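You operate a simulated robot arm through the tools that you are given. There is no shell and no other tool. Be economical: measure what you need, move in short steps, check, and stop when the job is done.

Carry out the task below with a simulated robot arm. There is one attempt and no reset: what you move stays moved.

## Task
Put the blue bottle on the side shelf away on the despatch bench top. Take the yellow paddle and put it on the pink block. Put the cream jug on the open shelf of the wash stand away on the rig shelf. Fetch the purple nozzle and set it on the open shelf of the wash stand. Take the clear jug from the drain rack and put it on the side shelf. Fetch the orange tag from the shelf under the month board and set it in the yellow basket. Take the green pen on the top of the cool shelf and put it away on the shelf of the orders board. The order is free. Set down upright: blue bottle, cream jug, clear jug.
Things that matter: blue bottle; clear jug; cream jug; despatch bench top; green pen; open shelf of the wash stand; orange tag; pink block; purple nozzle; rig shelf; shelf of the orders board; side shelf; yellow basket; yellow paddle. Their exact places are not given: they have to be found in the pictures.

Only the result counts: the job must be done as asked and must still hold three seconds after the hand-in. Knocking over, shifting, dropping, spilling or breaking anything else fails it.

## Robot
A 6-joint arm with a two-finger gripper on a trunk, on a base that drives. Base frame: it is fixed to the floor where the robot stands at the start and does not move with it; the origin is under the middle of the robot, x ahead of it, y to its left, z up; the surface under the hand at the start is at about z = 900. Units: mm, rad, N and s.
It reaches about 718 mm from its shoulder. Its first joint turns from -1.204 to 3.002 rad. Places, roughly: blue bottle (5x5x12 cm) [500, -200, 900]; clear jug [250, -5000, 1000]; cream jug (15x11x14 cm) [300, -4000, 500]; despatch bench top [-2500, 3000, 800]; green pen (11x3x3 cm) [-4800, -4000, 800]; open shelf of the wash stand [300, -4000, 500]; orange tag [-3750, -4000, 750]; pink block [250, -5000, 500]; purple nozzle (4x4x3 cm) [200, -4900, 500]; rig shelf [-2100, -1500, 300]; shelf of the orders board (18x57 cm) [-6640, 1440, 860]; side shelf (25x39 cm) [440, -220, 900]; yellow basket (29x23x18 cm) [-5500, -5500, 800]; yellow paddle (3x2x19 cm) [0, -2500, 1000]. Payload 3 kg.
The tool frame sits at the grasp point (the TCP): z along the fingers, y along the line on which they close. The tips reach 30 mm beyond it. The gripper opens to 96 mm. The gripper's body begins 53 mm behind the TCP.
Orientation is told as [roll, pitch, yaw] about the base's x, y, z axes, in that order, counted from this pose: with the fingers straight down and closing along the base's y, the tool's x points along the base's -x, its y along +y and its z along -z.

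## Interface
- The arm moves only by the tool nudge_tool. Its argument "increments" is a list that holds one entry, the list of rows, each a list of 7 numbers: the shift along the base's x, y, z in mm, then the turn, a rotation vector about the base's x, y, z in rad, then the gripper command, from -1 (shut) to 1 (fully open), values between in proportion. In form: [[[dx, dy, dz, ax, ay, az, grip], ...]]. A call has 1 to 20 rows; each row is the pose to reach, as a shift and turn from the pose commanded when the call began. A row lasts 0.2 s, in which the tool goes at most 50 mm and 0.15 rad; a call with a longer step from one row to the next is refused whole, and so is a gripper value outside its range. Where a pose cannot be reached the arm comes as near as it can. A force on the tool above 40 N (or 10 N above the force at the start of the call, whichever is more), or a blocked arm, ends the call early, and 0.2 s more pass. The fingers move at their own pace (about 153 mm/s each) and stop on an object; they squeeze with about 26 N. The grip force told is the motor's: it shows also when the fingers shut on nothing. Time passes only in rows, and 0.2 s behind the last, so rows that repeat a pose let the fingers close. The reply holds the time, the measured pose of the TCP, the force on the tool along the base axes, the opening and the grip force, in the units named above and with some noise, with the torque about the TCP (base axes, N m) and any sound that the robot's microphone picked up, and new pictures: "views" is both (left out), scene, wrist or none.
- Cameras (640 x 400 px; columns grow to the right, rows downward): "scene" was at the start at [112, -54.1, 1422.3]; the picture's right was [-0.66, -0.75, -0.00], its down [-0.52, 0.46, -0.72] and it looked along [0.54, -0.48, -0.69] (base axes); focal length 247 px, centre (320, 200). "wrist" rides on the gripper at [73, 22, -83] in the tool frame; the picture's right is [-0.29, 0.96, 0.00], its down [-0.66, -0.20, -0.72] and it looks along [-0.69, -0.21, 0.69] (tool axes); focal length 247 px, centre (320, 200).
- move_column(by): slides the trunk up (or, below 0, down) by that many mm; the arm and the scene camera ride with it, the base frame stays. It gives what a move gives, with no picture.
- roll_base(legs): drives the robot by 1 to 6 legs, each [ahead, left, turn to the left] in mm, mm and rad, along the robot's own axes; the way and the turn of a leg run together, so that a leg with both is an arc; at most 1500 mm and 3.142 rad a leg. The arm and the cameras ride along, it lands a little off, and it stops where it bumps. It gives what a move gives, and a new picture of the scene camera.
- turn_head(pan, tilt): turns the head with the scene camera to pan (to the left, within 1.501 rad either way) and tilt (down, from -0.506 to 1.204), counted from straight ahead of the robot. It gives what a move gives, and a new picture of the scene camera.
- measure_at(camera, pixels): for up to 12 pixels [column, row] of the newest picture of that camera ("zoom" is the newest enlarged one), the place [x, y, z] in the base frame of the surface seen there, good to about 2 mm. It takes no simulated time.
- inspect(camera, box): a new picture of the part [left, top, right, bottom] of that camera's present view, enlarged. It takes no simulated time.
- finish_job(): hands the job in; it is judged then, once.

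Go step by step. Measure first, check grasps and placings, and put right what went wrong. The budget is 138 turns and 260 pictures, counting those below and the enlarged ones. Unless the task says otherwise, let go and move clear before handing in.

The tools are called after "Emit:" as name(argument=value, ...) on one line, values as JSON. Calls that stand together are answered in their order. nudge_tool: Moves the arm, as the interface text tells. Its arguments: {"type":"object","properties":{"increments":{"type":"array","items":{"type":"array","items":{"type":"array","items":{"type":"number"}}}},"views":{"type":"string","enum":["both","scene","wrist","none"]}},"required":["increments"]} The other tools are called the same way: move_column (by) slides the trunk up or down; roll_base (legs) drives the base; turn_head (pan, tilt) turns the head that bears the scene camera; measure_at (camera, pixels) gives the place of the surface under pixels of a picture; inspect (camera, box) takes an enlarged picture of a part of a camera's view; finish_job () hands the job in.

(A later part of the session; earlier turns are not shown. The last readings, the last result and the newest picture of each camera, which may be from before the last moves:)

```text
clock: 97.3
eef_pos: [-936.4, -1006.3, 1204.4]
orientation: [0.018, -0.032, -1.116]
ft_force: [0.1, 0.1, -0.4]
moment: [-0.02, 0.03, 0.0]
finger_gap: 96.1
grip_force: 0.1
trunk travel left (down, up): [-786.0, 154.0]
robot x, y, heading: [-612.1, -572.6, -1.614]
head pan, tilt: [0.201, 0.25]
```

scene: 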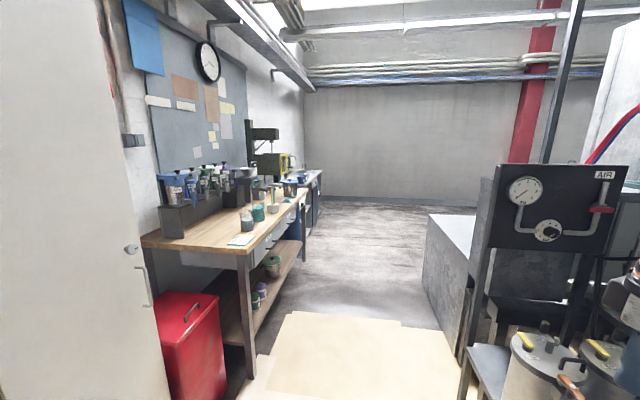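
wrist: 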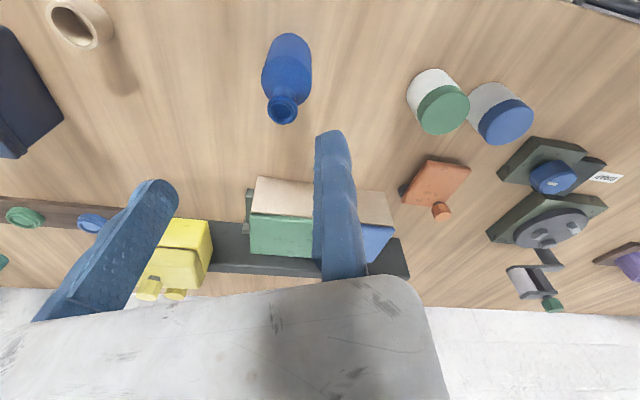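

Emit:
inspect(camera="scene", box=[140, 120, 340, 260])

Emit:
measure_at(camera="scene", pixels=[[246, 250], [180, 240], [300, 192], [320, 175], [270, 190], [430, 260], [470, 300], [490, 375], [395, 215], [610, 300], [320, 330], [273, 204]])

```text
2.86 times, centred on (240, 190) of scene
```

zoom: 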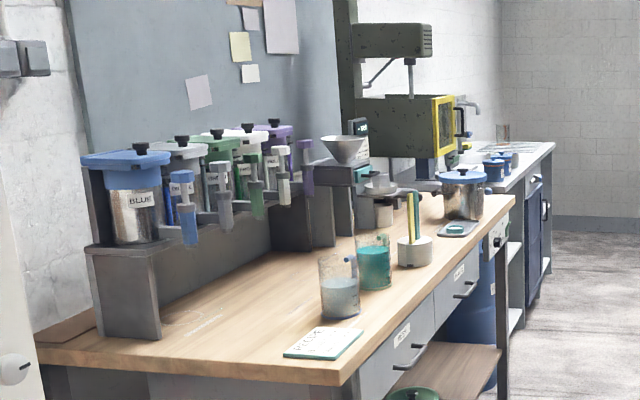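

```text
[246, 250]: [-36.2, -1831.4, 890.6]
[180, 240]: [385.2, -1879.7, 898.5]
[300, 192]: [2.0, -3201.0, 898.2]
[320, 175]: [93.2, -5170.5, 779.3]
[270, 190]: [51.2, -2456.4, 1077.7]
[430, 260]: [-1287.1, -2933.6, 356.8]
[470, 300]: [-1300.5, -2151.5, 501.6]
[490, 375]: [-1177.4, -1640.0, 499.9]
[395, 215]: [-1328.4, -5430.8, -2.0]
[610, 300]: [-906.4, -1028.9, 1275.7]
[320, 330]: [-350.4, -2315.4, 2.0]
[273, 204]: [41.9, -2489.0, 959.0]
```

The yellow paddle stands in a holder at about (45,-2480). I'll drive to face the wooden bench there.

Emit:
roll_base(legs=[[0, 160, 0], [1500, 30, 0], [90, 0, 0], [0, 0, 1.614]])

Emit:
turn_head(pan=-0.6, tilt=0.6)

```text
refused: leg 2 is longer than a leg can be; nothing moved
```

```text
clock: 98.4
eef_pos: [-935.3, -1005.0, 1204.1]
orientation: [0.018, -0.032, -1.116]
ft_force: [-0.8, -0.2, -0.5]
moment: [-0.02, 0.0, 0.0]
finger_gap: 95.8
grip_force: 0.0
trunk travel left (down, up): [-786.0, 154.0]
robot x, y, heading: [-612.1, -575.9, -1.615]
head pan, tilt: [-0.6, 0.6]
```

scene: 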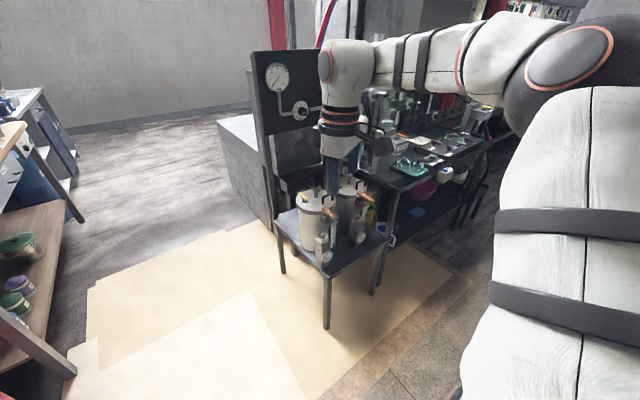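

Emit:
roll_base(legs=[[0, 160, 0], [1450, 60, 0], [140, 0, 0], [0, 0, 1.614]])

```text
clock: 111.5
eef_pos: [-11.2, -2470.3, 1204.4]
orientation: [0.02, -0.033, 0.504]
ft_force: [-0.2, 0.0, 0.8]
moment: [0.0, 0.04, -0.04]
finger_gap: 96.1
grip_force: 0.1
trunk travel left (down, up): [-786.0, 154.0]
robot x, y, heading: [-456.4, -2168.0, 0.003]
head pan, tilt: [-0.6, 0.6]
```

scene: 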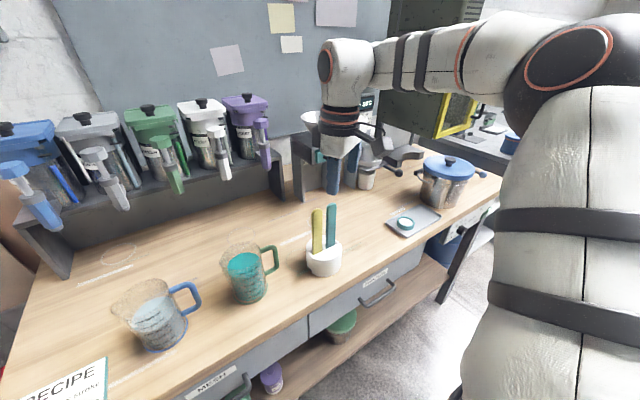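

Emit:
inspect(camera="scene", box=[270, 180, 390, 290])

Emit:
measure_at(camera="scene", pixels=[[317, 212], [317, 225], [317, 240], [331, 208], [331, 235], [312, 212], [322, 212], [325, 265], [324, 247], [340, 245]])

```text
3.64 times, centred on (330, 235) of scene
```

zoom: 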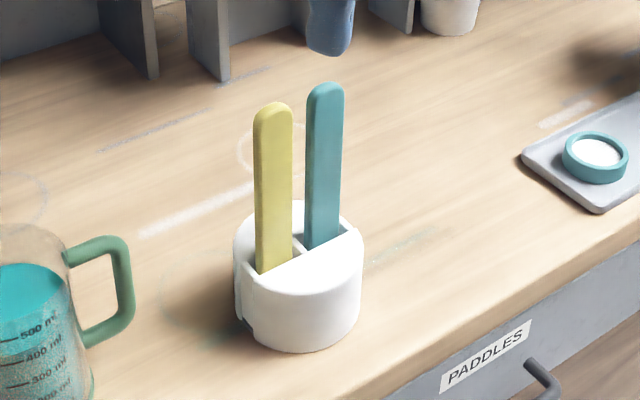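

```text
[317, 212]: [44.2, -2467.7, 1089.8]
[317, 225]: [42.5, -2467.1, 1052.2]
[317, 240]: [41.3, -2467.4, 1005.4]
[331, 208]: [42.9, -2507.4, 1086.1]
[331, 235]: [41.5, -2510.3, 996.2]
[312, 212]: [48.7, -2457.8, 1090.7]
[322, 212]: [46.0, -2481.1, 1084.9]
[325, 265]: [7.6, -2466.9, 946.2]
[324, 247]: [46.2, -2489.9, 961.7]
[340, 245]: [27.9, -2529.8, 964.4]
```

The yellow paddle is about 28 mm wide in y and its front face is at x 42. I'll grip it front to back, turning the tool to yaw 1.57 so the fixed pad is in front.

Emit:
nudge_tool(increments=[[[0, 0, 0, -0.005, 0, 0.14, 1], [0, 0, 0, -0.01, 0, 0.28, 1], [0, 0, 0, -0.015, 0, 0.42, 1], [0, 0, 0, -0.02, 0, 0.56, 1], [10, 0, 0, -0.025, 0, 0.7, 1], [20, 0, 0, -0.03, 0, 0.84, 1], [30, 2, 0, -0.035, 0, 0.98, 1], [47, 2, 0, -0.04, 0, 1.066, 1], [47, 2, -20, -0.04, 0, 1.066, 1]]])

```text
clock: 113.5
eef_pos: [7.9, -2489.8, 1176.4]
orientation: [0.0, -0.001, 1.571]
ft_force: [0.1, -0.2, -0.9]
moment: [0.0, -0.04, -0.03]
finger_gap: 96.1
grip_force: 0.1
out of reach, approached as far as the arm can: row 4, 5, 6, 7, 8, 9
trunk travel left (down, up): [-786.0, 154.0]
robot x, y, heading: [-454.4, -2172.6, 0.003]
head pan, tilt: [-0.6, 0.6]
```

scene: 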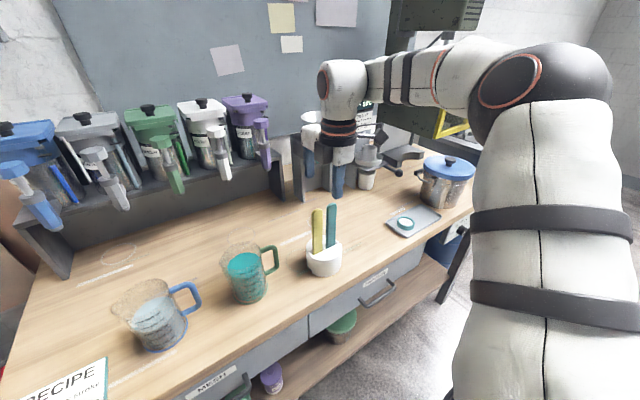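
wrist: 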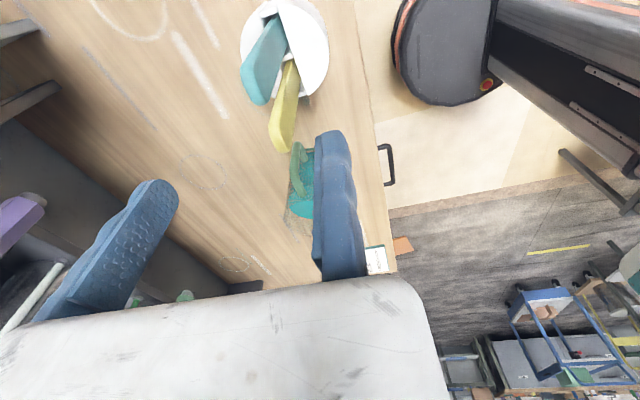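

The orientation is right but the arm is 30 mm short, so the base will make up the difference.

Emit:
roll_base(legs=[[32, 22, 0]])

Emit:
measure_at(camera="scene", pixels=[[318, 212], [318, 240], [334, 190], [338, 180]])

Emit:
nudge_tool(increments=[[[0, 0, 0, 0, 0, 0, 1]]])

```text
clock: 114.4
eef_pos: [37.5, -2469.6, 1176.0]
orientation: [-0.003, -0.003, 1.569]
ft_force: [-1.0, -0.2, 0.8]
moment: [0.0, 0.02, 0.01]
finger_gap: 95.9
grip_force: 0.0
trunk travel left (down, up): [-786.0, 154.0]
robot x, y, heading: [-428.0, -2146.5, 0.001]
head pan, tilt: [-0.6, 0.6]
```

scene: 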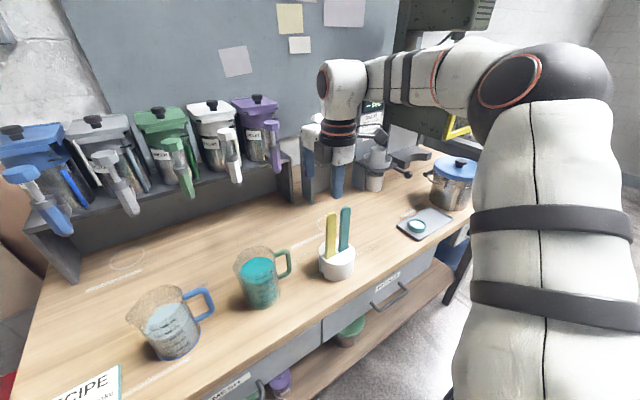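

```text
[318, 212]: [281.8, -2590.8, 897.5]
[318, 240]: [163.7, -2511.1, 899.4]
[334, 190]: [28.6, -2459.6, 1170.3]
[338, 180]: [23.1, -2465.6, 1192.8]
```

```text
clock: 114.8
eef_pos: [38.6, -2470.4, 1175.8]
orientation: [-0.001, -0.002, 1.569]
ft_force: [0.2, -0.5, 0.2]
moment: [0.01, 0.01, -0.01]
finger_gap: 95.8
grip_force: 0.1
trunk travel left (down, up): [-786.0, 154.0]
robot x, y, heading: [-425.8, -2148.3, 0.003]
head pan, tilt: [-0.6, 0.6]
```

scene: 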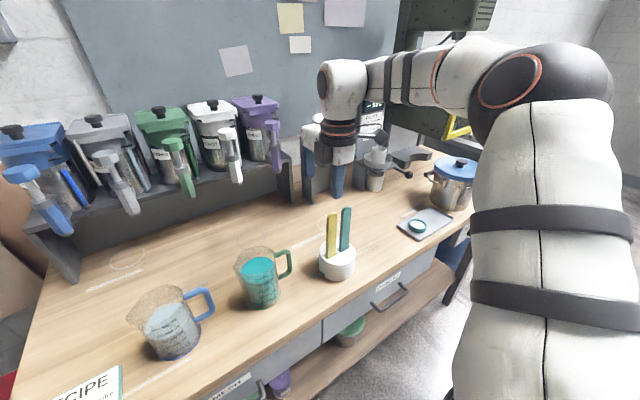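
wrist: 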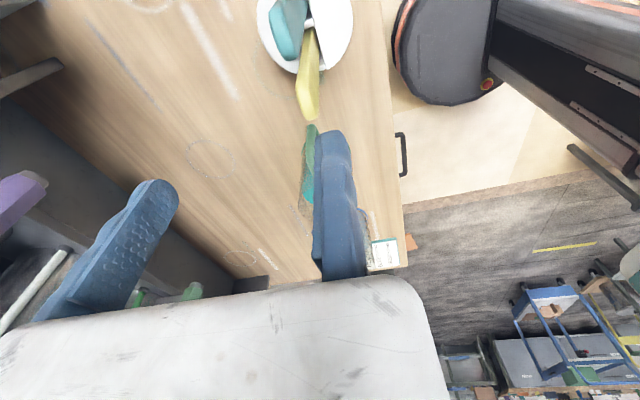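

Emit:
measure_at(camera="wrist", pixels=[[300, 112], [318, 112], [308, 118], [300, 90], [320, 90], [308, 60], [330, 135]])

Emit:
measure_at(camera="scene", pixels=[[333, 216], [332, 230], [331, 245], [328, 215], [338, 216]])

```text
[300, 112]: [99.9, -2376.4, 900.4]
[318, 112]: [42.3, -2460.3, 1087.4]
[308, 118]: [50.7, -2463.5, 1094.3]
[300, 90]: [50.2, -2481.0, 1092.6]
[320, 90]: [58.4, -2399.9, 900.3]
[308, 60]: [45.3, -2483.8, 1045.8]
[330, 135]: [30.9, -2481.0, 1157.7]
```

```text
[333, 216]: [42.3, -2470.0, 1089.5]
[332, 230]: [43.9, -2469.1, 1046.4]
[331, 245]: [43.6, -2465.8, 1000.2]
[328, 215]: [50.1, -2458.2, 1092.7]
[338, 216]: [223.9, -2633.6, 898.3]
```

The fixed pad is 3 mm in front of the paddle and centred on it. I'll lower by the trunk and close.

Emit:
move_column(by=-125)

Emit:
nudge_tool(increments=[[[0, 0, 0, 0, 0, 0, 0], [0, 0, 0, 0, 0, 0, -1], [0, 0, 0, 0, 0, 0, -1], [0, 0, 0, 0, 0, 0, -1]]])

```text
clock: 116.3
eef_pos: [40.5, -2469.4, 1052.0]
orientation: [-0.001, -0.002, 1.568]
ft_force: [-0.4, 0.7, -0.5]
moment: [0.03, -0.02, 0.01]
finger_gap: 96.1
grip_force: 0.1
trunk travel left (down, up): [-661.0, 279.0]
robot x, y, heading: [-428.5, -2146.8, 0.001]
head pan, tilt: [-0.6, 0.6]
```

```text
clock: 117.3
eef_pos: [38.7, -2469.3, 1050.5]
orientation: [-0.002, -0.001, 1.57]
ft_force: [-0.4, -0.5, 0.0]
moment: [-0.01, 0.01, 0.03]
finger_gap: 9.0
grip_force: 25.8
trunk travel left (down, up): [-661.0, 279.0]
robot x, y, heading: [-427.5, -2149.1, -0.001]
head pan, tilt: [-0.6, 0.6]
```

scene: 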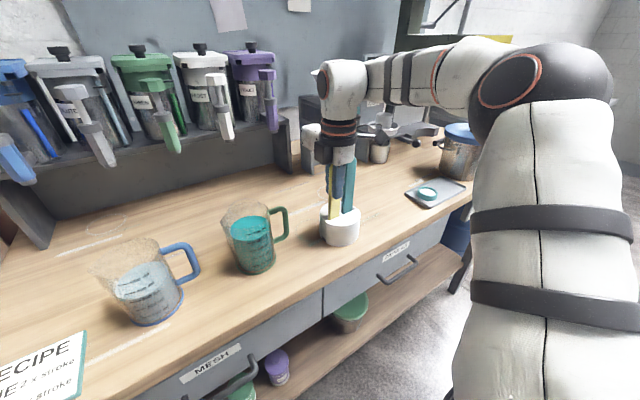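
wrist: 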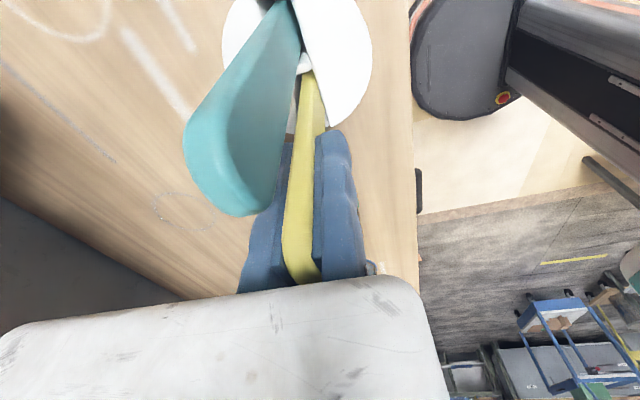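

The yellow paddle is gripped. I'll lift it straight up with the trunk and check that the holder stays.

Emit:
move_column(by=160)

Emit:
nudge_tool(increments=[[[0, 0, 0, 0, 0, 0, -1]]])

```text
clock: 119.2
eef_pos: [39.4, -2470.2, 1211.0]
orientation: [-0.002, -0.001, 1.569]
ft_force: [-1.2, 0.3, 0.5]
moment: [-0.03, -0.02, 0.01]
finger_gap: 9.1
grip_force: 25.6
trunk travel left (down, up): [-821.0, 119.0]
robot x, y, heading: [-426.2, -2147.7, 0.004]
head pan, tilt: [-0.6, 0.6]
```

```text
clock: 119.6
eef_pos: [39.3, -2467.6, 1211.5]
orientation: [-0.002, -0.002, 1.57]
ft_force: [0.2, -0.1, -0.3]
moment: [0.0, 0.01, -0.02]
finger_gap: 9.0
grip_force: 26.0
trunk travel left (down, up): [-821.0, 119.0]
robot x, y, heading: [-429.7, -2146.2, 0.005]
head pan, tilt: [-0.6, 0.6]
```

scene: 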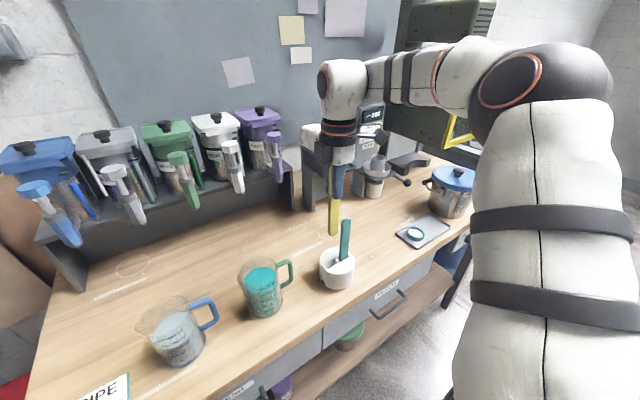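
wrist: 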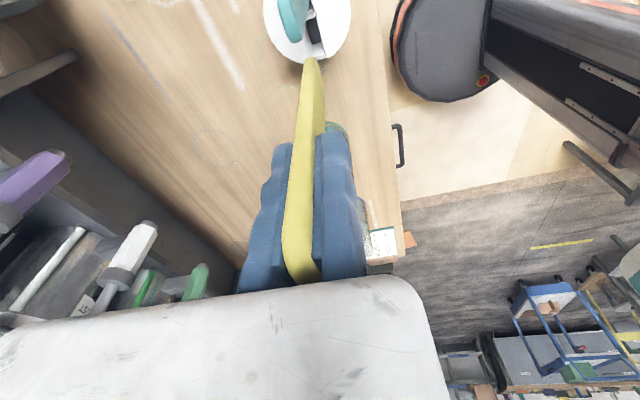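

The paddle is out and the holder is undisturbed. I'll back off and strafe to the wash area.

Emit:
roll_base(legs=[[-270, 0, 0], [0, -1500, 0], [0, -600, 0]])

Emit:
turn_head(pan=0.1, tilt=0.6)

```text
clock: 131.5
eef_pos: [-158.6, -4540.6, 1212.2]
orientation: [-0.001, -0.002, 1.612]
ft_force: [0.0, 1.1, 0.0]
moment: [0.0, -0.01, 0.01]
finger_gap: 9.0
grip_force: 25.8
trunk travel left (down, up): [-821.0, 119.0]
robot x, y, heading: [-637.4, -4239.3, 0.047]
head pan, tilt: [-0.6, 0.6]
```

scene: 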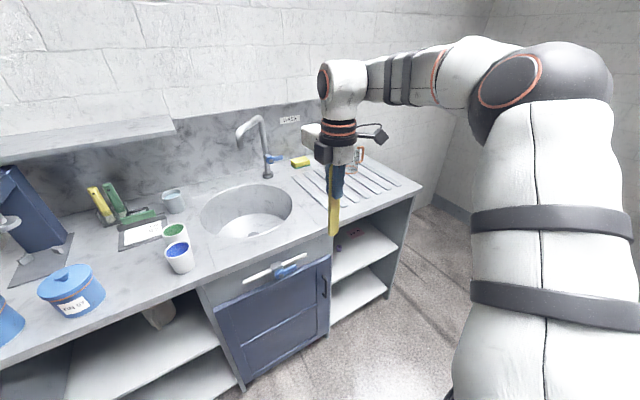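

```text
clock: 132.5
eef_pos: [-160.4, -4541.8, 1211.8]
orientation: [-0.002, -0.002, 1.611]
ft_force: [0.4, 0.0, -0.7]
moment: [-0.02, 0.0, -0.01]
finger_gap: 8.8
grip_force: 25.9
trunk travel left (down, up): [-821.0, 119.0]
robot x, y, heading: [-635.6, -4241.1, 0.051]
head pan, tilt: [0.099, 0.6]
```

scene: 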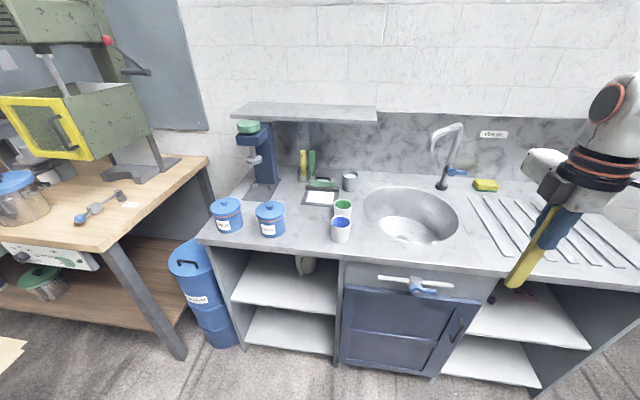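

Emit:
measure_at(camera="scene", pixels=[[360, 255], [235, 265], [290, 280], [305, 263], [500, 315], [510, 350], [515, 292], [630, 290], [520, 225], [400, 300], [620, 190], [345, 245]])

Emit:
roll_base(legs=[[0, -550, -0.05]])

Emit:
turn_head(pan=-0.5, tilt=0.6)

```text
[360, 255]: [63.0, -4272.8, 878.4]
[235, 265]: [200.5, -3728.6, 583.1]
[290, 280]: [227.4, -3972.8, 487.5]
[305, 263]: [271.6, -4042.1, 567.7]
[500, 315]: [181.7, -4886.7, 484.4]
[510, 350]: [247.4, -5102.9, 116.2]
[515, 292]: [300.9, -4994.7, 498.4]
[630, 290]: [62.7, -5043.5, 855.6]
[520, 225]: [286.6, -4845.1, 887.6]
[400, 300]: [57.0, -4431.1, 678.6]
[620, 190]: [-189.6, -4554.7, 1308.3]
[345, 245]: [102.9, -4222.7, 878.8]
```

```text
clock: 135.7
eef_pos: [-160.5, -5113.2, 1212.4]
orientation: [-0.001, -0.003, 1.563]
ft_force: [0.2, 0.8, -0.3]
moment: [-0.02, -0.01, 0.02]
finger_gap: 8.9
grip_force: 26.1
trunk travel left (down, up): [-821.0, 119.0]
robot x, y, heading: [-625.8, -4790.7, -0.001]
head pan, tilt: [0.099, 0.6]
```

scene: 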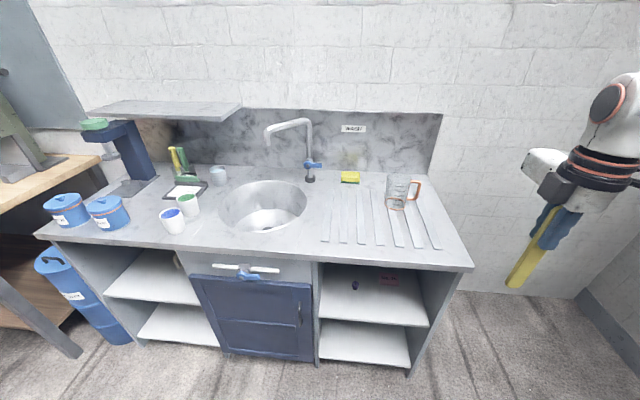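

```text
clock: 136.7
eef_pos: [-160.4, -5113.6, 1212.0]
orientation: [-0.002, -0.003, 1.566]
ft_force: [0.5, 0.0, 0.0]
moment: [0.03, -0.02, 0.0]
finger_gap: 8.9
grip_force: 25.8
trunk travel left (down, up): [-821.0, 119.0]
robot x, y, heading: [-623.4, -4794.5, 0.004]
head pan, tilt: [-0.499, 0.6]
```

scene: 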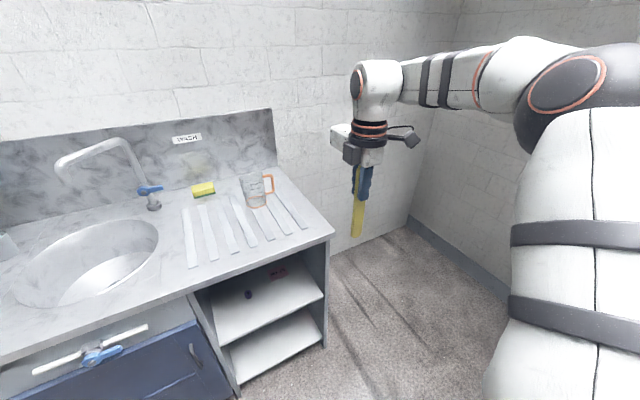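

I need to see into the right bay, so I'll lower the trunk with the hand clear of the stand.

Emit:
move_column(by=-500)

Emit:
turn_head(pan=-0.1, tilt=0.45)

Emit:
inspect(camera="scene", box=[240, 120, 480, 270])

```text
refused: -500 is not a number from -400 to 400
```

```text
clock: 137.6
eef_pos: [-160.8, -5114.0, 1211.5]
orientation: [-0.001, -0.001, 1.566]
ft_force: [0.3, -1.0, -0.9]
moment: [0.0, 0.01, -0.01]
finger_gap: 8.9
grip_force: 26.0
trunk travel left (down, up): [-821.0, 119.0]
robot x, y, heading: [-626.6, -4790.3, 0.001]
head pan, tilt: [-0.099, 0.45]
```

scene: 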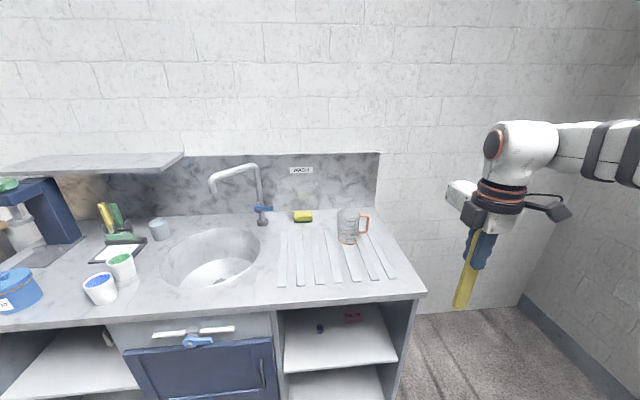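

```text
2.67 times, centred on (360, 195) of scene
```

zoom: 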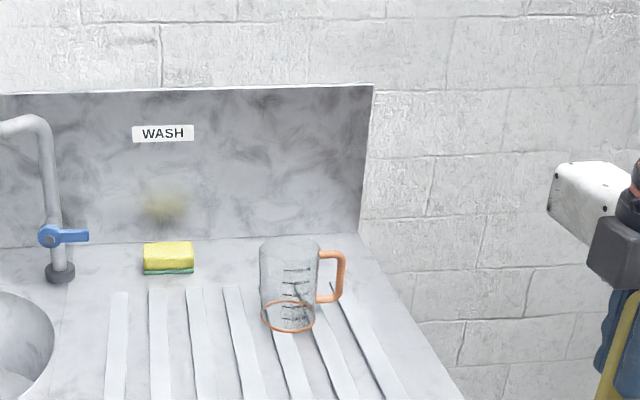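

Emit:
move_column(by=-400)

Emit:
turn_head(pan=-0.1, tilt=0.5)

Emit:
inspect(camera="scene", box=[240, 120, 480, 270])

```text
clock: 141.4
eef_pos: [-161.6, -5113.9, 811.4]
orientation: [-0.002, -0.001, 1.566]
ft_force: [0.4, -0.6, 0.3]
moment: [0.04, -0.01, 0.02]
finger_gap: 9.0
grip_force: 26.1
trunk travel left (down, up): [-421.0, 519.0]
robot x, y, heading: [-622.3, -4789.9, 0.008]
head pan, tilt: [-0.099, 0.45]
```

```text
clock: 142.1
eef_pos: [-160.4, -5112.5, 812.0]
orientation: [-0.001, -0.003, 1.565]
ft_force: [0.4, -0.3, 0.4]
moment: [-0.01, 0.0, -0.03]
finger_gap: 8.9
grip_force: 26.8
trunk travel left (down, up): [-421.0, 519.0]
robot x, y, heading: [-622.2, -4792.8, 0.003]
head pan, tilt: [-0.099, 0.499]
```

scene: 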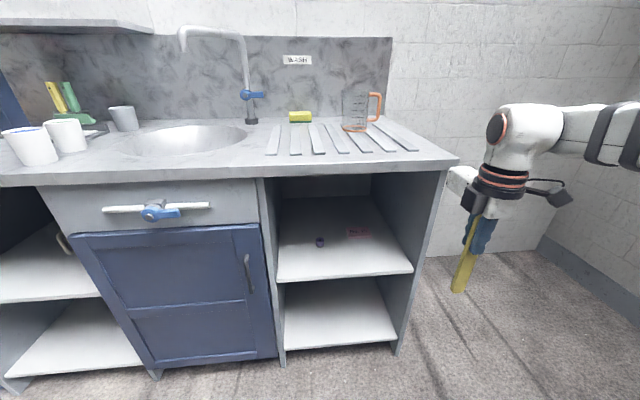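

```text
2.67 times, centred on (360, 195) of scene
```

zoom: 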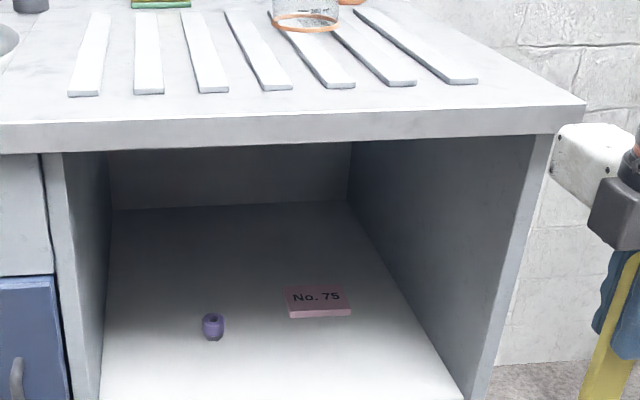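

Emit:
measure_at(camera="zoom", pixels=[[288, 292], [340, 287], [350, 308], [290, 312], [318, 298], [213, 318], [213, 332], [320, 316], [110, 220], [345, 210], [490, 390], [250, 370]])

Emit:
measure_at(camera="scene", pixels=[[280, 275], [405, 265], [440, 180], [265, 190], [300, 165], [370, 195], [275, 230], [470, 230], [462, 285], [460, 260]])

```text
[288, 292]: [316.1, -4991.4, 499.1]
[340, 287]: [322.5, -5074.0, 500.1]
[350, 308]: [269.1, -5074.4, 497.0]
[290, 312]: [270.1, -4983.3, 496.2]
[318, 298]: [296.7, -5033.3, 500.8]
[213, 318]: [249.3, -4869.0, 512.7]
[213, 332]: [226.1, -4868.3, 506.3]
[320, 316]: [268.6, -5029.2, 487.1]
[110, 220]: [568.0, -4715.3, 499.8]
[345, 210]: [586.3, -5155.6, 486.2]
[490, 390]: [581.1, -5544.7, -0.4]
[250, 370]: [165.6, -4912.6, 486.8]
```

```text
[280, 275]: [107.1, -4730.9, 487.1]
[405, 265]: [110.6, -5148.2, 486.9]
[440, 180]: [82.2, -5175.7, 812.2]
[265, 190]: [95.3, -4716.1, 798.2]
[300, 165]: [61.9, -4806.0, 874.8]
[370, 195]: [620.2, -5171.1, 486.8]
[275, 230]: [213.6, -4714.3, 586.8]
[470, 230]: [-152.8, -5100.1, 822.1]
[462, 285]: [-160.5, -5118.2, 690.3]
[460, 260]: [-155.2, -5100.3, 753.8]
```

The block ("No. 75") has its top at z 500 and spans x 269–322, y -4983..-5076, inside a bay with the shelf at 486.5. I want the tool horizontal with the camera up. I'll back off and test that orientation.

Emit:
roll_base(legs=[[-300, 0, 0]])

Emit:
nudge_tool(increments=[[[10, 0, 0, -0.085, -0.085, 0.085, -1], [20, 0, 0, -0.17, -0.17, 0.17, -1], [35, 0, 0, -0.255, -0.255, 0.255, -1], [50, 0, 0, -0.34, -0.34, 0.34, -1], [65, 0, 0, -0.425, -0.425, 0.425, -1], [80, 0, 0, -0.51, -0.51, 0.51, -1], [95, 0, 0, -0.595, -0.595, 0.595, -1], [110, 0, 0, -0.68, -0.68, 0.68, -1], [125, 0, 0, -0.765, -0.765, 0.765, -1], [140, 0, 0, -0.85, -0.85, 0.85, -1], [155, 0, 0, -0.935, -0.935, 0.935, -1], [170, 0, 0, -1.02, -1.02, 1.02, -1], [185, 0, 0, -1.105, -1.105, 1.105, -1], [200, 0, 0, -1.19, -1.19, 1.19, -1], [200, 0, 0, -1.209, -1.209, 1.209, -1]]])

```text
clock: 144.1
eef_pos: [-460.5, -5111.9, 811.3]
orientation: [-0.001, -0.003, 1.572]
ft_force: [-0.2, -0.4, 0.3]
moment: [-0.03, 0.01, -0.01]
finger_gap: 9.0
grip_force: 26.0
trunk travel left (down, up): [-421.0, 519.0]
robot x, y, heading: [-926.6, -4790.0, 0.008]
head pan, tilt: [-0.099, 0.499]
```

scene: 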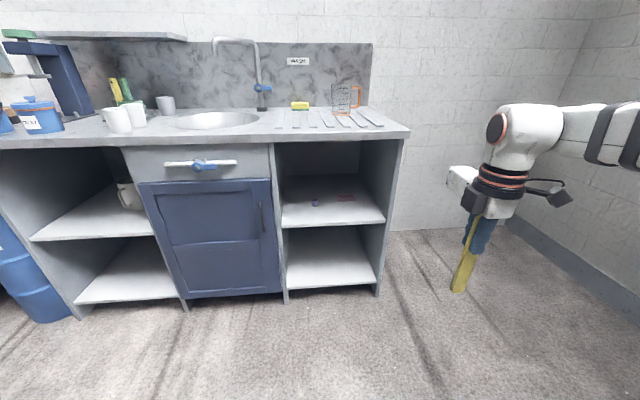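

```text
clock: 147.3
eef_pos: [-260.4, -5112.6, 812.6]
orientation: [1.17, 1.566, -1.971]
ft_force: [-0.8, 0.1, -0.2]
moment: [-0.02, 0.01, -0.01]
finger_gap: 9.1
grip_force: 25.8
out of reach, approached as far as the arm can: row 1, 2, 3, 4, 5, 6, 7, 8, 9, 10, 11, 12
trunk travel left (down, up): [-421.0, 519.0]
robot x, y, heading: [-929.1, -4790.2, 0.009]
head pan, tilt: [-0.099, 0.499]
```

scene: 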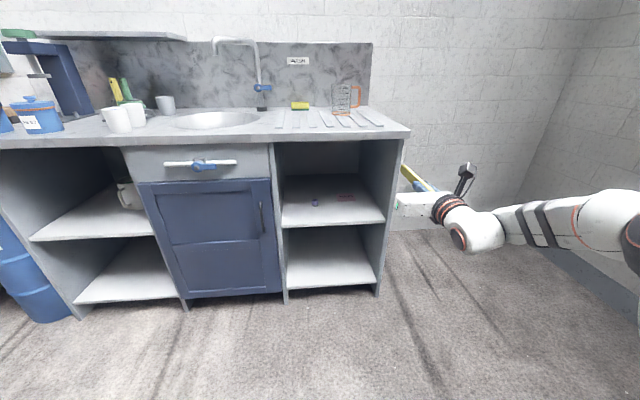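
wrist: 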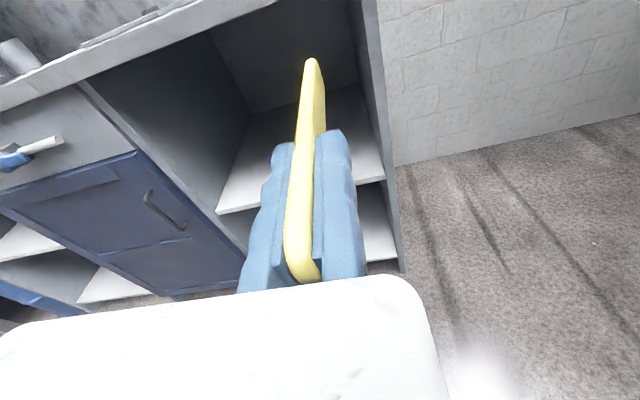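

The horizontal pose with the camera up works well. I'll move to the bay's front, lower the trunk, and set the paddle on edge on the shelf so I can regrasp it with the tool pitched.

Emit:
roll_base(legs=[[0, 180, -0.008]])

Emit:
move_column(by=-296)

Emit:
roll_base(legs=[[350, 0, 0]])

Emit:
nudge_tool(increments=[[[0, 0, 0, 0, 0, 0, -1]]])

```text
clock: 148.8
eef_pos: [-263.1, -4936.7, 812.8]
orientation: [0.925, 1.568, -2.224]
ft_force: [0.9, 0.0, 0.2]
moment: [-0.01, 0.03, 0.0]
finger_gap: 8.8
grip_force: 26.2
trunk travel left (down, up): [-421.0, 519.0]
robot x, y, heading: [-929.3, -4611.3, 0.0]
head pan, tilt: [-0.099, 0.499]
```

scene: 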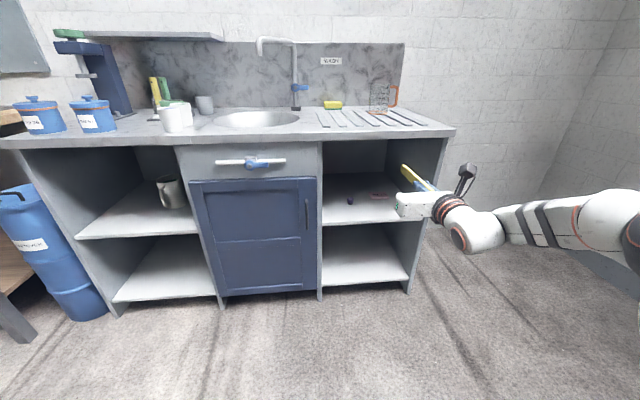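

```text
clock: 151.8
eef_pos: [-264.2, -4937.1, 516.8]
orientation: [0.739, 1.569, -2.411]
ft_force: [0.1, 0.3, -0.2]
moment: [-0.03, 0.02, -0.02]
finger_gap: 9.0
grip_force: 25.7
trunk travel left (down, up): [-125.0, 815.0]
robot x, y, heading: [-925.9, -4612.1, -0.0]
head pan, tilt: [-0.099, 0.499]
```

```text
clock: 154.1
eef_pos: [82.2, -4942.6, 516.8]
orientation: [0.692, 1.569, -2.465]
ft_force: [-0.5, 0.8, -1.1]
moment: [0.02, -0.01, 0.0]
finger_gap: 8.8
grip_force: 25.9
trunk travel left (down, up): [-125.0, 815.0]
robot x, y, heading: [-579.1, -4613.1, -0.008]
head pan, tilt: [-0.099, 0.499]
```

scene: 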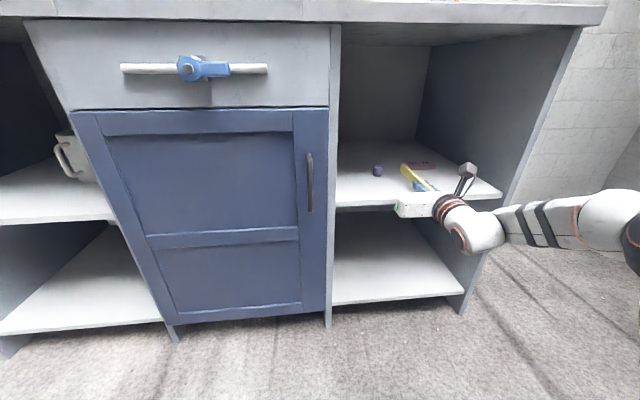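

```text
clock: 154.4
eef_pos: [82.0, -4942.0, 516.7]
orientation: [0.617, 1.57, -2.537]
ft_force: [0.8, 0.8, -0.4]
moment: [0.0, 0.0, 0.0]
finger_gap: 9.0
grip_force: 26.0
trunk travel left (down, up): [-125.0, 815.0]
robot x, y, heading: [-580.4, -4610.0, -0.008]
head pan, tilt: [-0.099, 0.499]
```

scene: 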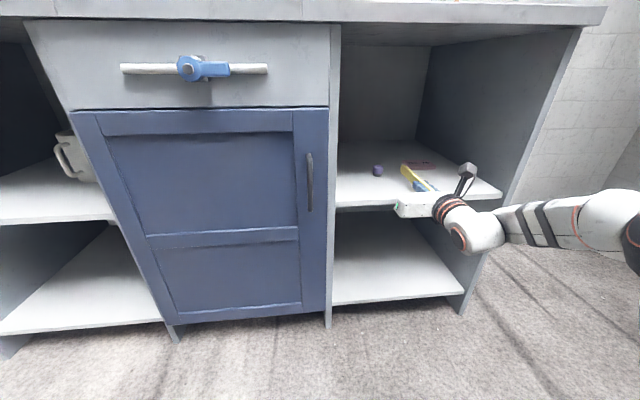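
wrist: 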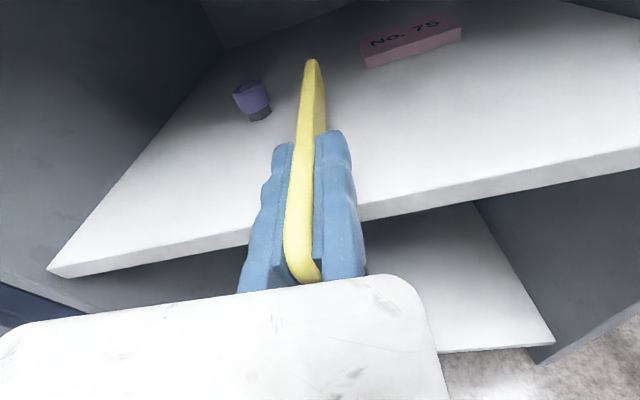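

The paddle's lower edge is about 16 mm above the shelf. I'll move in 15 mm and lower to contact.

Emit:
nudge_tool(increments=[[[15, 0, 0, 0, 0, 0, -1], [15, 0, -8, 0, 0, 0, -1], [15, 0, -12, 0, 0, 0, -1], [15, 0, -14, 0, 0, 0, -1], [15, 0, -15.5, 0, 0, 0, -1], [15, 0, -15.5, 0, 0, 0, -1]]])

Emit:
inspect(camera="scene", box=[340, 130, 500, 230])

```text
clock: 155.8
eef_pos: [91.9, -4944.6, 502.1]
orientation: [1.841, 1.57, -1.313]
ft_force: [1.4, -1.1, 1.4]
moment: [0.01, -0.37, -0.03]
finger_gap: 8.7
grip_force: 26.1
out of reach, approached as far as the arm can: row 1, 2, 3, 4, 5, 6
trunk travel left (down, up): [-125.0, 815.0]
robot x, y, heading: [-579.7, -4614.2, -0.008]
head pan, tilt: [-0.099, 0.499]
```

scene: 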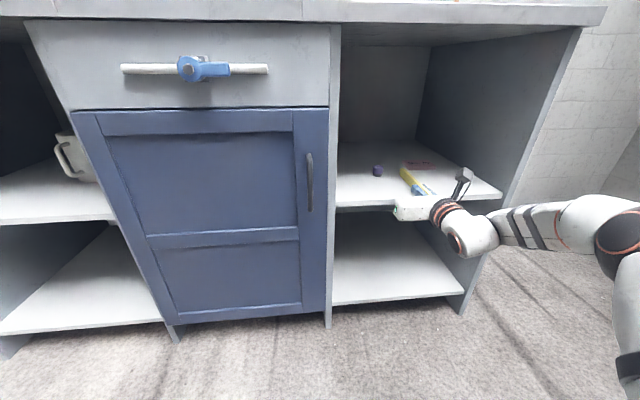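
wrist: 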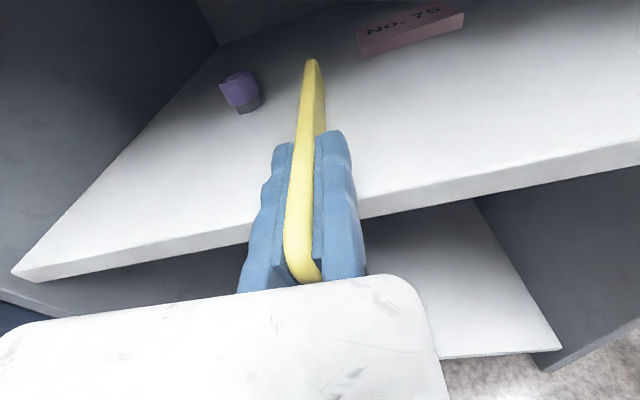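

```text
4.00 times, centred on (420, 180) of scene
```

zoom: 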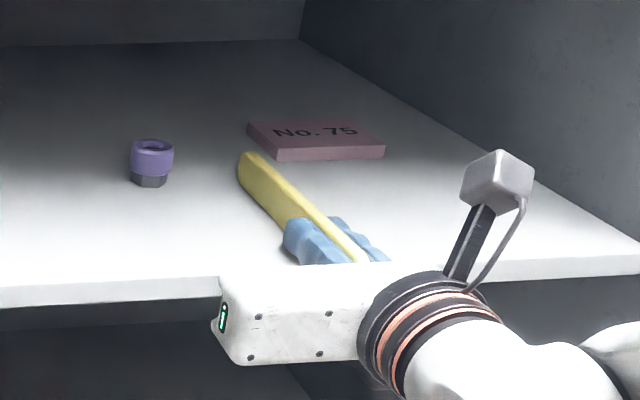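

The paddle rests on the shelf. I'll open slightly, pitch the tool down 0.45 rad about the TCP, and close again.

Emit:
nudge_tool(increments=[[[0, 0, 0, 0, 0, 0, -0.72], [0, 0, 0, 0, 0, 0, -0.72], [0, 0, 0, 0, 0.12, 0, -0.72], [0, 0, 0, 0, 0.24, 0, -0.72], [0, 0, 0, 0, 0.36, 0, -0.72], [0, 0, 0, 0, 0.48, 0, -0.72], [0, 0, 0, 0, 0.48, 0, -0.72], [0, 0, 0, 0, 0.48, 0, -1], [0, 0, 0, 0, 0.48, 0, -1]]])

Emit:
inspect(camera="scene", box=[340, 130, 500, 230])

```text
clock: 157.8
eef_pos: [25.8, -4921.9, 471.6]
orientation: [0.019, 1.095, -3.14]
ft_force: [0.6, 0.5, 0.2]
moment: [0.0, 0.03, -0.01]
finger_gap: 0.0
grip_force: 26.1
out of reach, approached as far as the arm can: row 3, 4, 5, 6, 7, 8, 9
trunk travel left (down, up): [-125.0, 815.0]
robot x, y, heading: [-580.3, -4612.8, -0.006]
head pan, tilt: [-0.099, 0.499]
```

scene: 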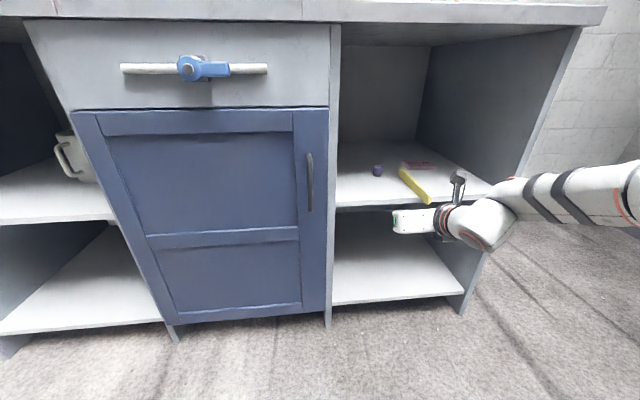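
wrist: 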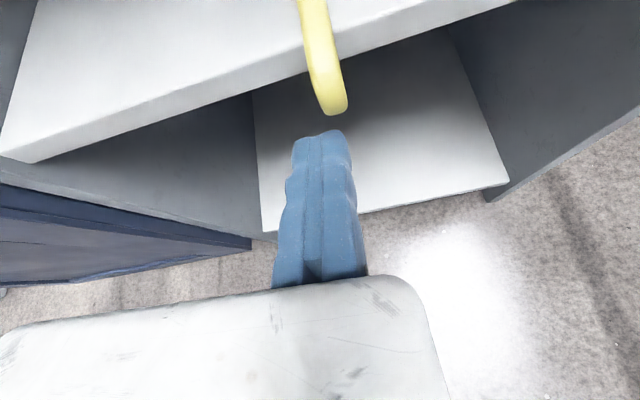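

```text
4.00 times, centred on (420, 180) of scene
```

zoom: 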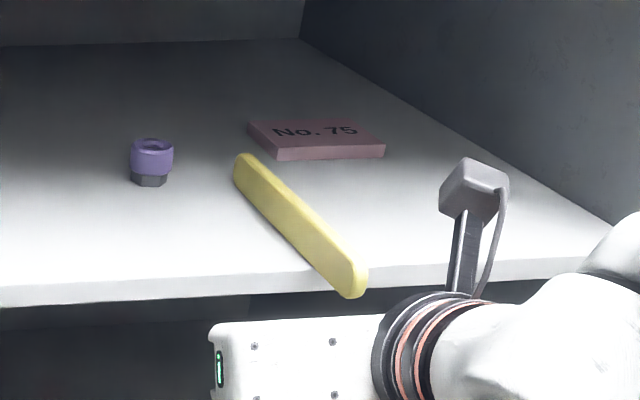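

The pitched pose was out of reach at that range, and the paddle now stands on edge by itself. I'll measure it.

Emit:
measure_at(camera="zoom", pixels=[[352, 268], [362, 270], [340, 268], [300, 215], [245, 158], [255, 170], [330, 262], [152, 143], [150, 180]])

Emit:
measure_at(camera="wrist", pixels=[[325, 105], [340, 105], [318, 60], [330, 60], [305, 5], [320, 5]])

```text
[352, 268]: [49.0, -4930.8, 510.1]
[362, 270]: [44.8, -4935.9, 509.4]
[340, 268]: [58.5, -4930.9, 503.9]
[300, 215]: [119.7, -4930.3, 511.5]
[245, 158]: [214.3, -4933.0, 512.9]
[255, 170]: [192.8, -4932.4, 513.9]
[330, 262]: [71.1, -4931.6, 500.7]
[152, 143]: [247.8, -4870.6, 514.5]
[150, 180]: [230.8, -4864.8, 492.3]
```

```text
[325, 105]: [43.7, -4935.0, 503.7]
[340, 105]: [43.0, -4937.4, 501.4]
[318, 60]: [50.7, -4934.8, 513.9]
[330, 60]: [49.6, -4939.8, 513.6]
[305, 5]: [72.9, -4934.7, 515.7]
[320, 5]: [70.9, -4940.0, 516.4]
```

The paddle stands at y -4931..-4942, x 43..232, z 487..515. I'll position the open fingers in front of it at z 505, then drive in.

Emit:
nudge_tool(increments=[[[-40, 0, 0, 0, 0, 0, -1], [-60, -10, 10, 0, 0, 0, 0], [-60, -23, 33, 0, 0, 0, 0], [-60, -23, 33, 0, 0, 0, 0]]])

Emit:
measure_at(camera="wrist", pixels=[[320, 10], [320, 50], [330, 150], [330, 100]])

```text
clock: 158.8
eef_pos: [-30.6, -4939.4, 492.0]
orientation: [0.028, 1.091, -3.138]
ft_force: [-0.1, -0.7, -0.1]
moment: [0.01, 0.04, 0.01]
finger_gap: 47.9
grip_force: 0.1
out of reach, approached as far as the arm can: row 1, 2, 3
trunk travel left (down, up): [-125.0, 815.0]
robot x, y, heading: [-582.1, -4611.1, -0.007]
head pan, tilt: [-0.099, 0.499]
```

scene: 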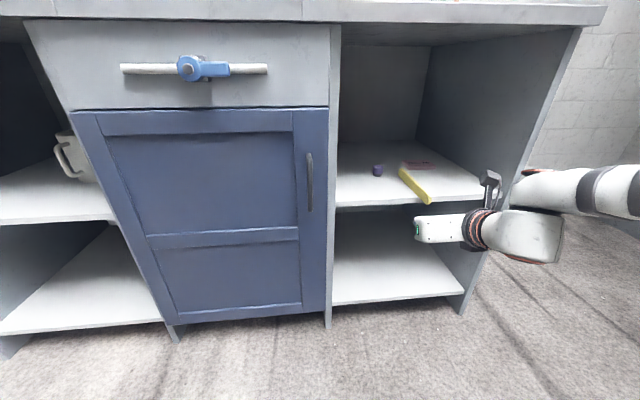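
wrist: 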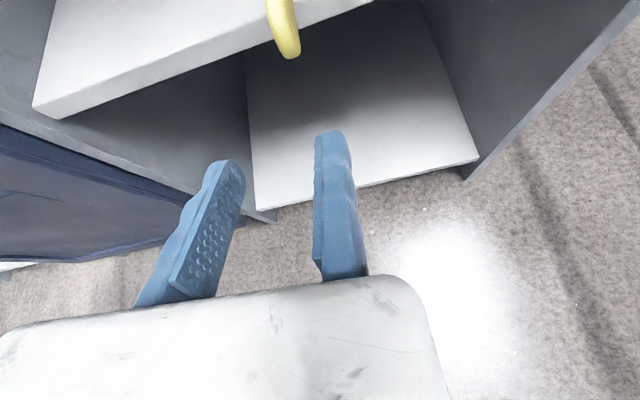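

```text
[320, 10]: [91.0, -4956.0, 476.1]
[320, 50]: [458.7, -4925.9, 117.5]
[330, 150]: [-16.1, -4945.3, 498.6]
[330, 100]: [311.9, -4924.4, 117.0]
```

Emit:
move_column(by=13)

Emit:
roll_base(legs=[[60, -9, 0]])

Emit:
nudge_tool(increments=[[[0, 0, 0, 0, 0, 0, 0.2], [0, 0, 0, 0, 0, 0, 0.2]]], views="wrist")

```text
clock: 159.5
eef_pos: [-30.0, -4939.2, 504.3]
orientation: [0.029, 1.09, -3.139]
ft_force: [0.1, 0.8, -0.5]
moment: [0.01, 0.02, -0.03]
finger_gap: 48.3
grip_force: 0.1
trunk travel left (down, up): [-138.0, 802.0]
robot x, y, heading: [-578.4, -4610.4, -0.014]
head pan, tilt: [-0.099, 0.499]
```

```text
clock: 160.4
eef_pos: [28.6, -4948.1, 504.2]
orientation: [0.03, 1.09, -3.136]
ft_force: [-1.1, -0.4, -0.6]
moment: [0.0, 0.0, 0.0]
finger_gap: 47.8
grip_force: 0.1
trunk travel left (down, up): [-138.0, 802.0]
robot x, y, heading: [-519.3, -4621.8, -0.005]
head pan, tilt: [-0.099, 0.499]
```

scene: 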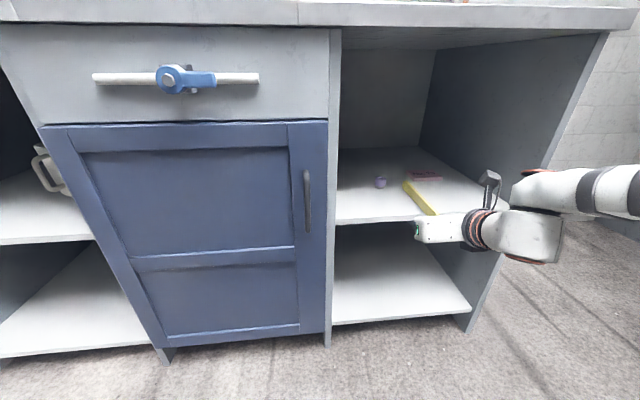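

```text
clock: 161.0
eef_pos: [28.8, -4948.9, 504.0]
orientation: [0.029, 1.09, -3.139]
ft_force: [0.2, -0.5, 0.3]
moment: [-0.01, -0.02, -0.03]
finger_gap: 57.8
grip_force: 0.0
trunk travel left (down, up): [-138.0, 802.0]
robot x, y, heading: [-523.4, -4618.2, -0.007]
head pan, tilt: [-0.099, 0.499]
```

wrist: 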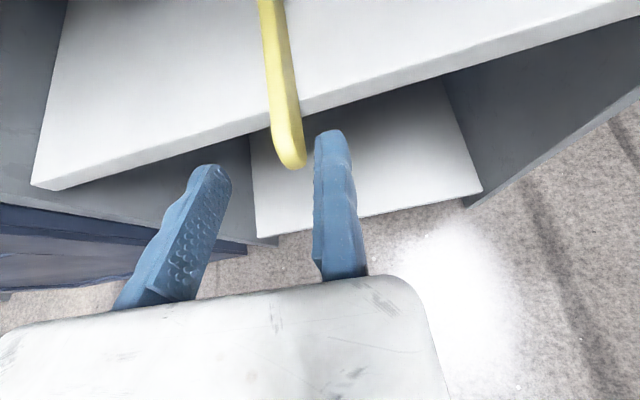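

The paddle is between the fingers. I'll drive in 54 mm and close.

Emit:
roll_base(legs=[[54, 1, 0]])

Emit:
nudge_tool(increments=[[[0, 0, 0, 0, 0, 0, -0.5], [0, 0, 0, 0, 0, 0, -1], [0, 0, 0, 0, 0, 0, -1], [0, 0, 0, 0, 0, 0, -1]]], views="both")

```text
clock: 162.0
eef_pos: [65.9, -4944.8, 504.5]
orientation: [0.019, 1.089, -3.141]
ft_force: [-8.5, -2.2, 4.8]
moment: [0.27, -0.02, 0.44]
finger_gap: 55.1
grip_force: 0.1
trunk travel left (down, up): [-138.0, 802.0]
robot x, y, heading: [-481.2, -4625.4, -0.009]
head pan, tilt: [-0.099, 0.499]
stopped in leg 1: the force on the tool passed its limit at 248 N (the readings are from after the stop); the commanded pose is now the measured one
```

scene: 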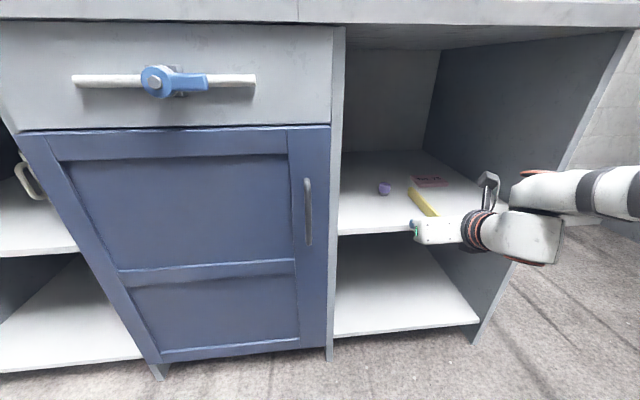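

```text
clock: 163.0
eef_pos: [65.1, -4944.8, 504.3]
orientation: [0.023, 1.085, -3.137]
ft_force: [-7.1, 4.2, 4.2]
moment: [0.12, 0.03, 0.24]
finger_gap: 9.0
grip_force: 25.9
trunk travel left (down, up): [-138.0, 802.0]
robot x, y, heading: [-482.0, -4619.3, -0.008]
head pan, tilt: [-0.099, 0.499]
```

scene: 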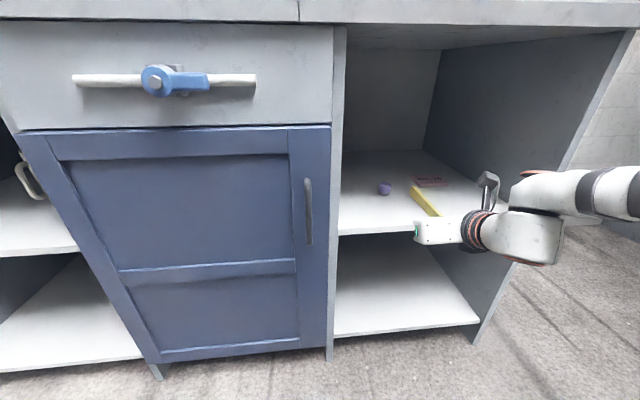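
wrist: 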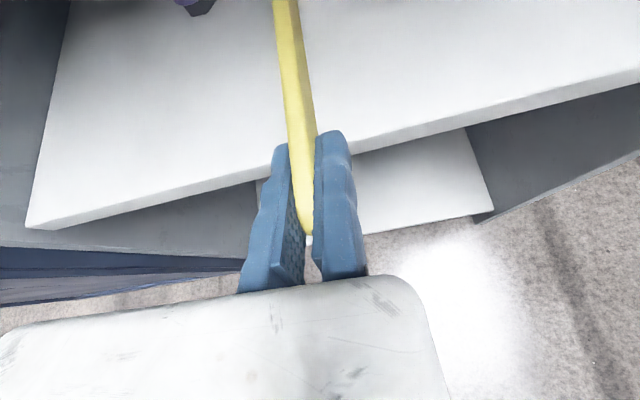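

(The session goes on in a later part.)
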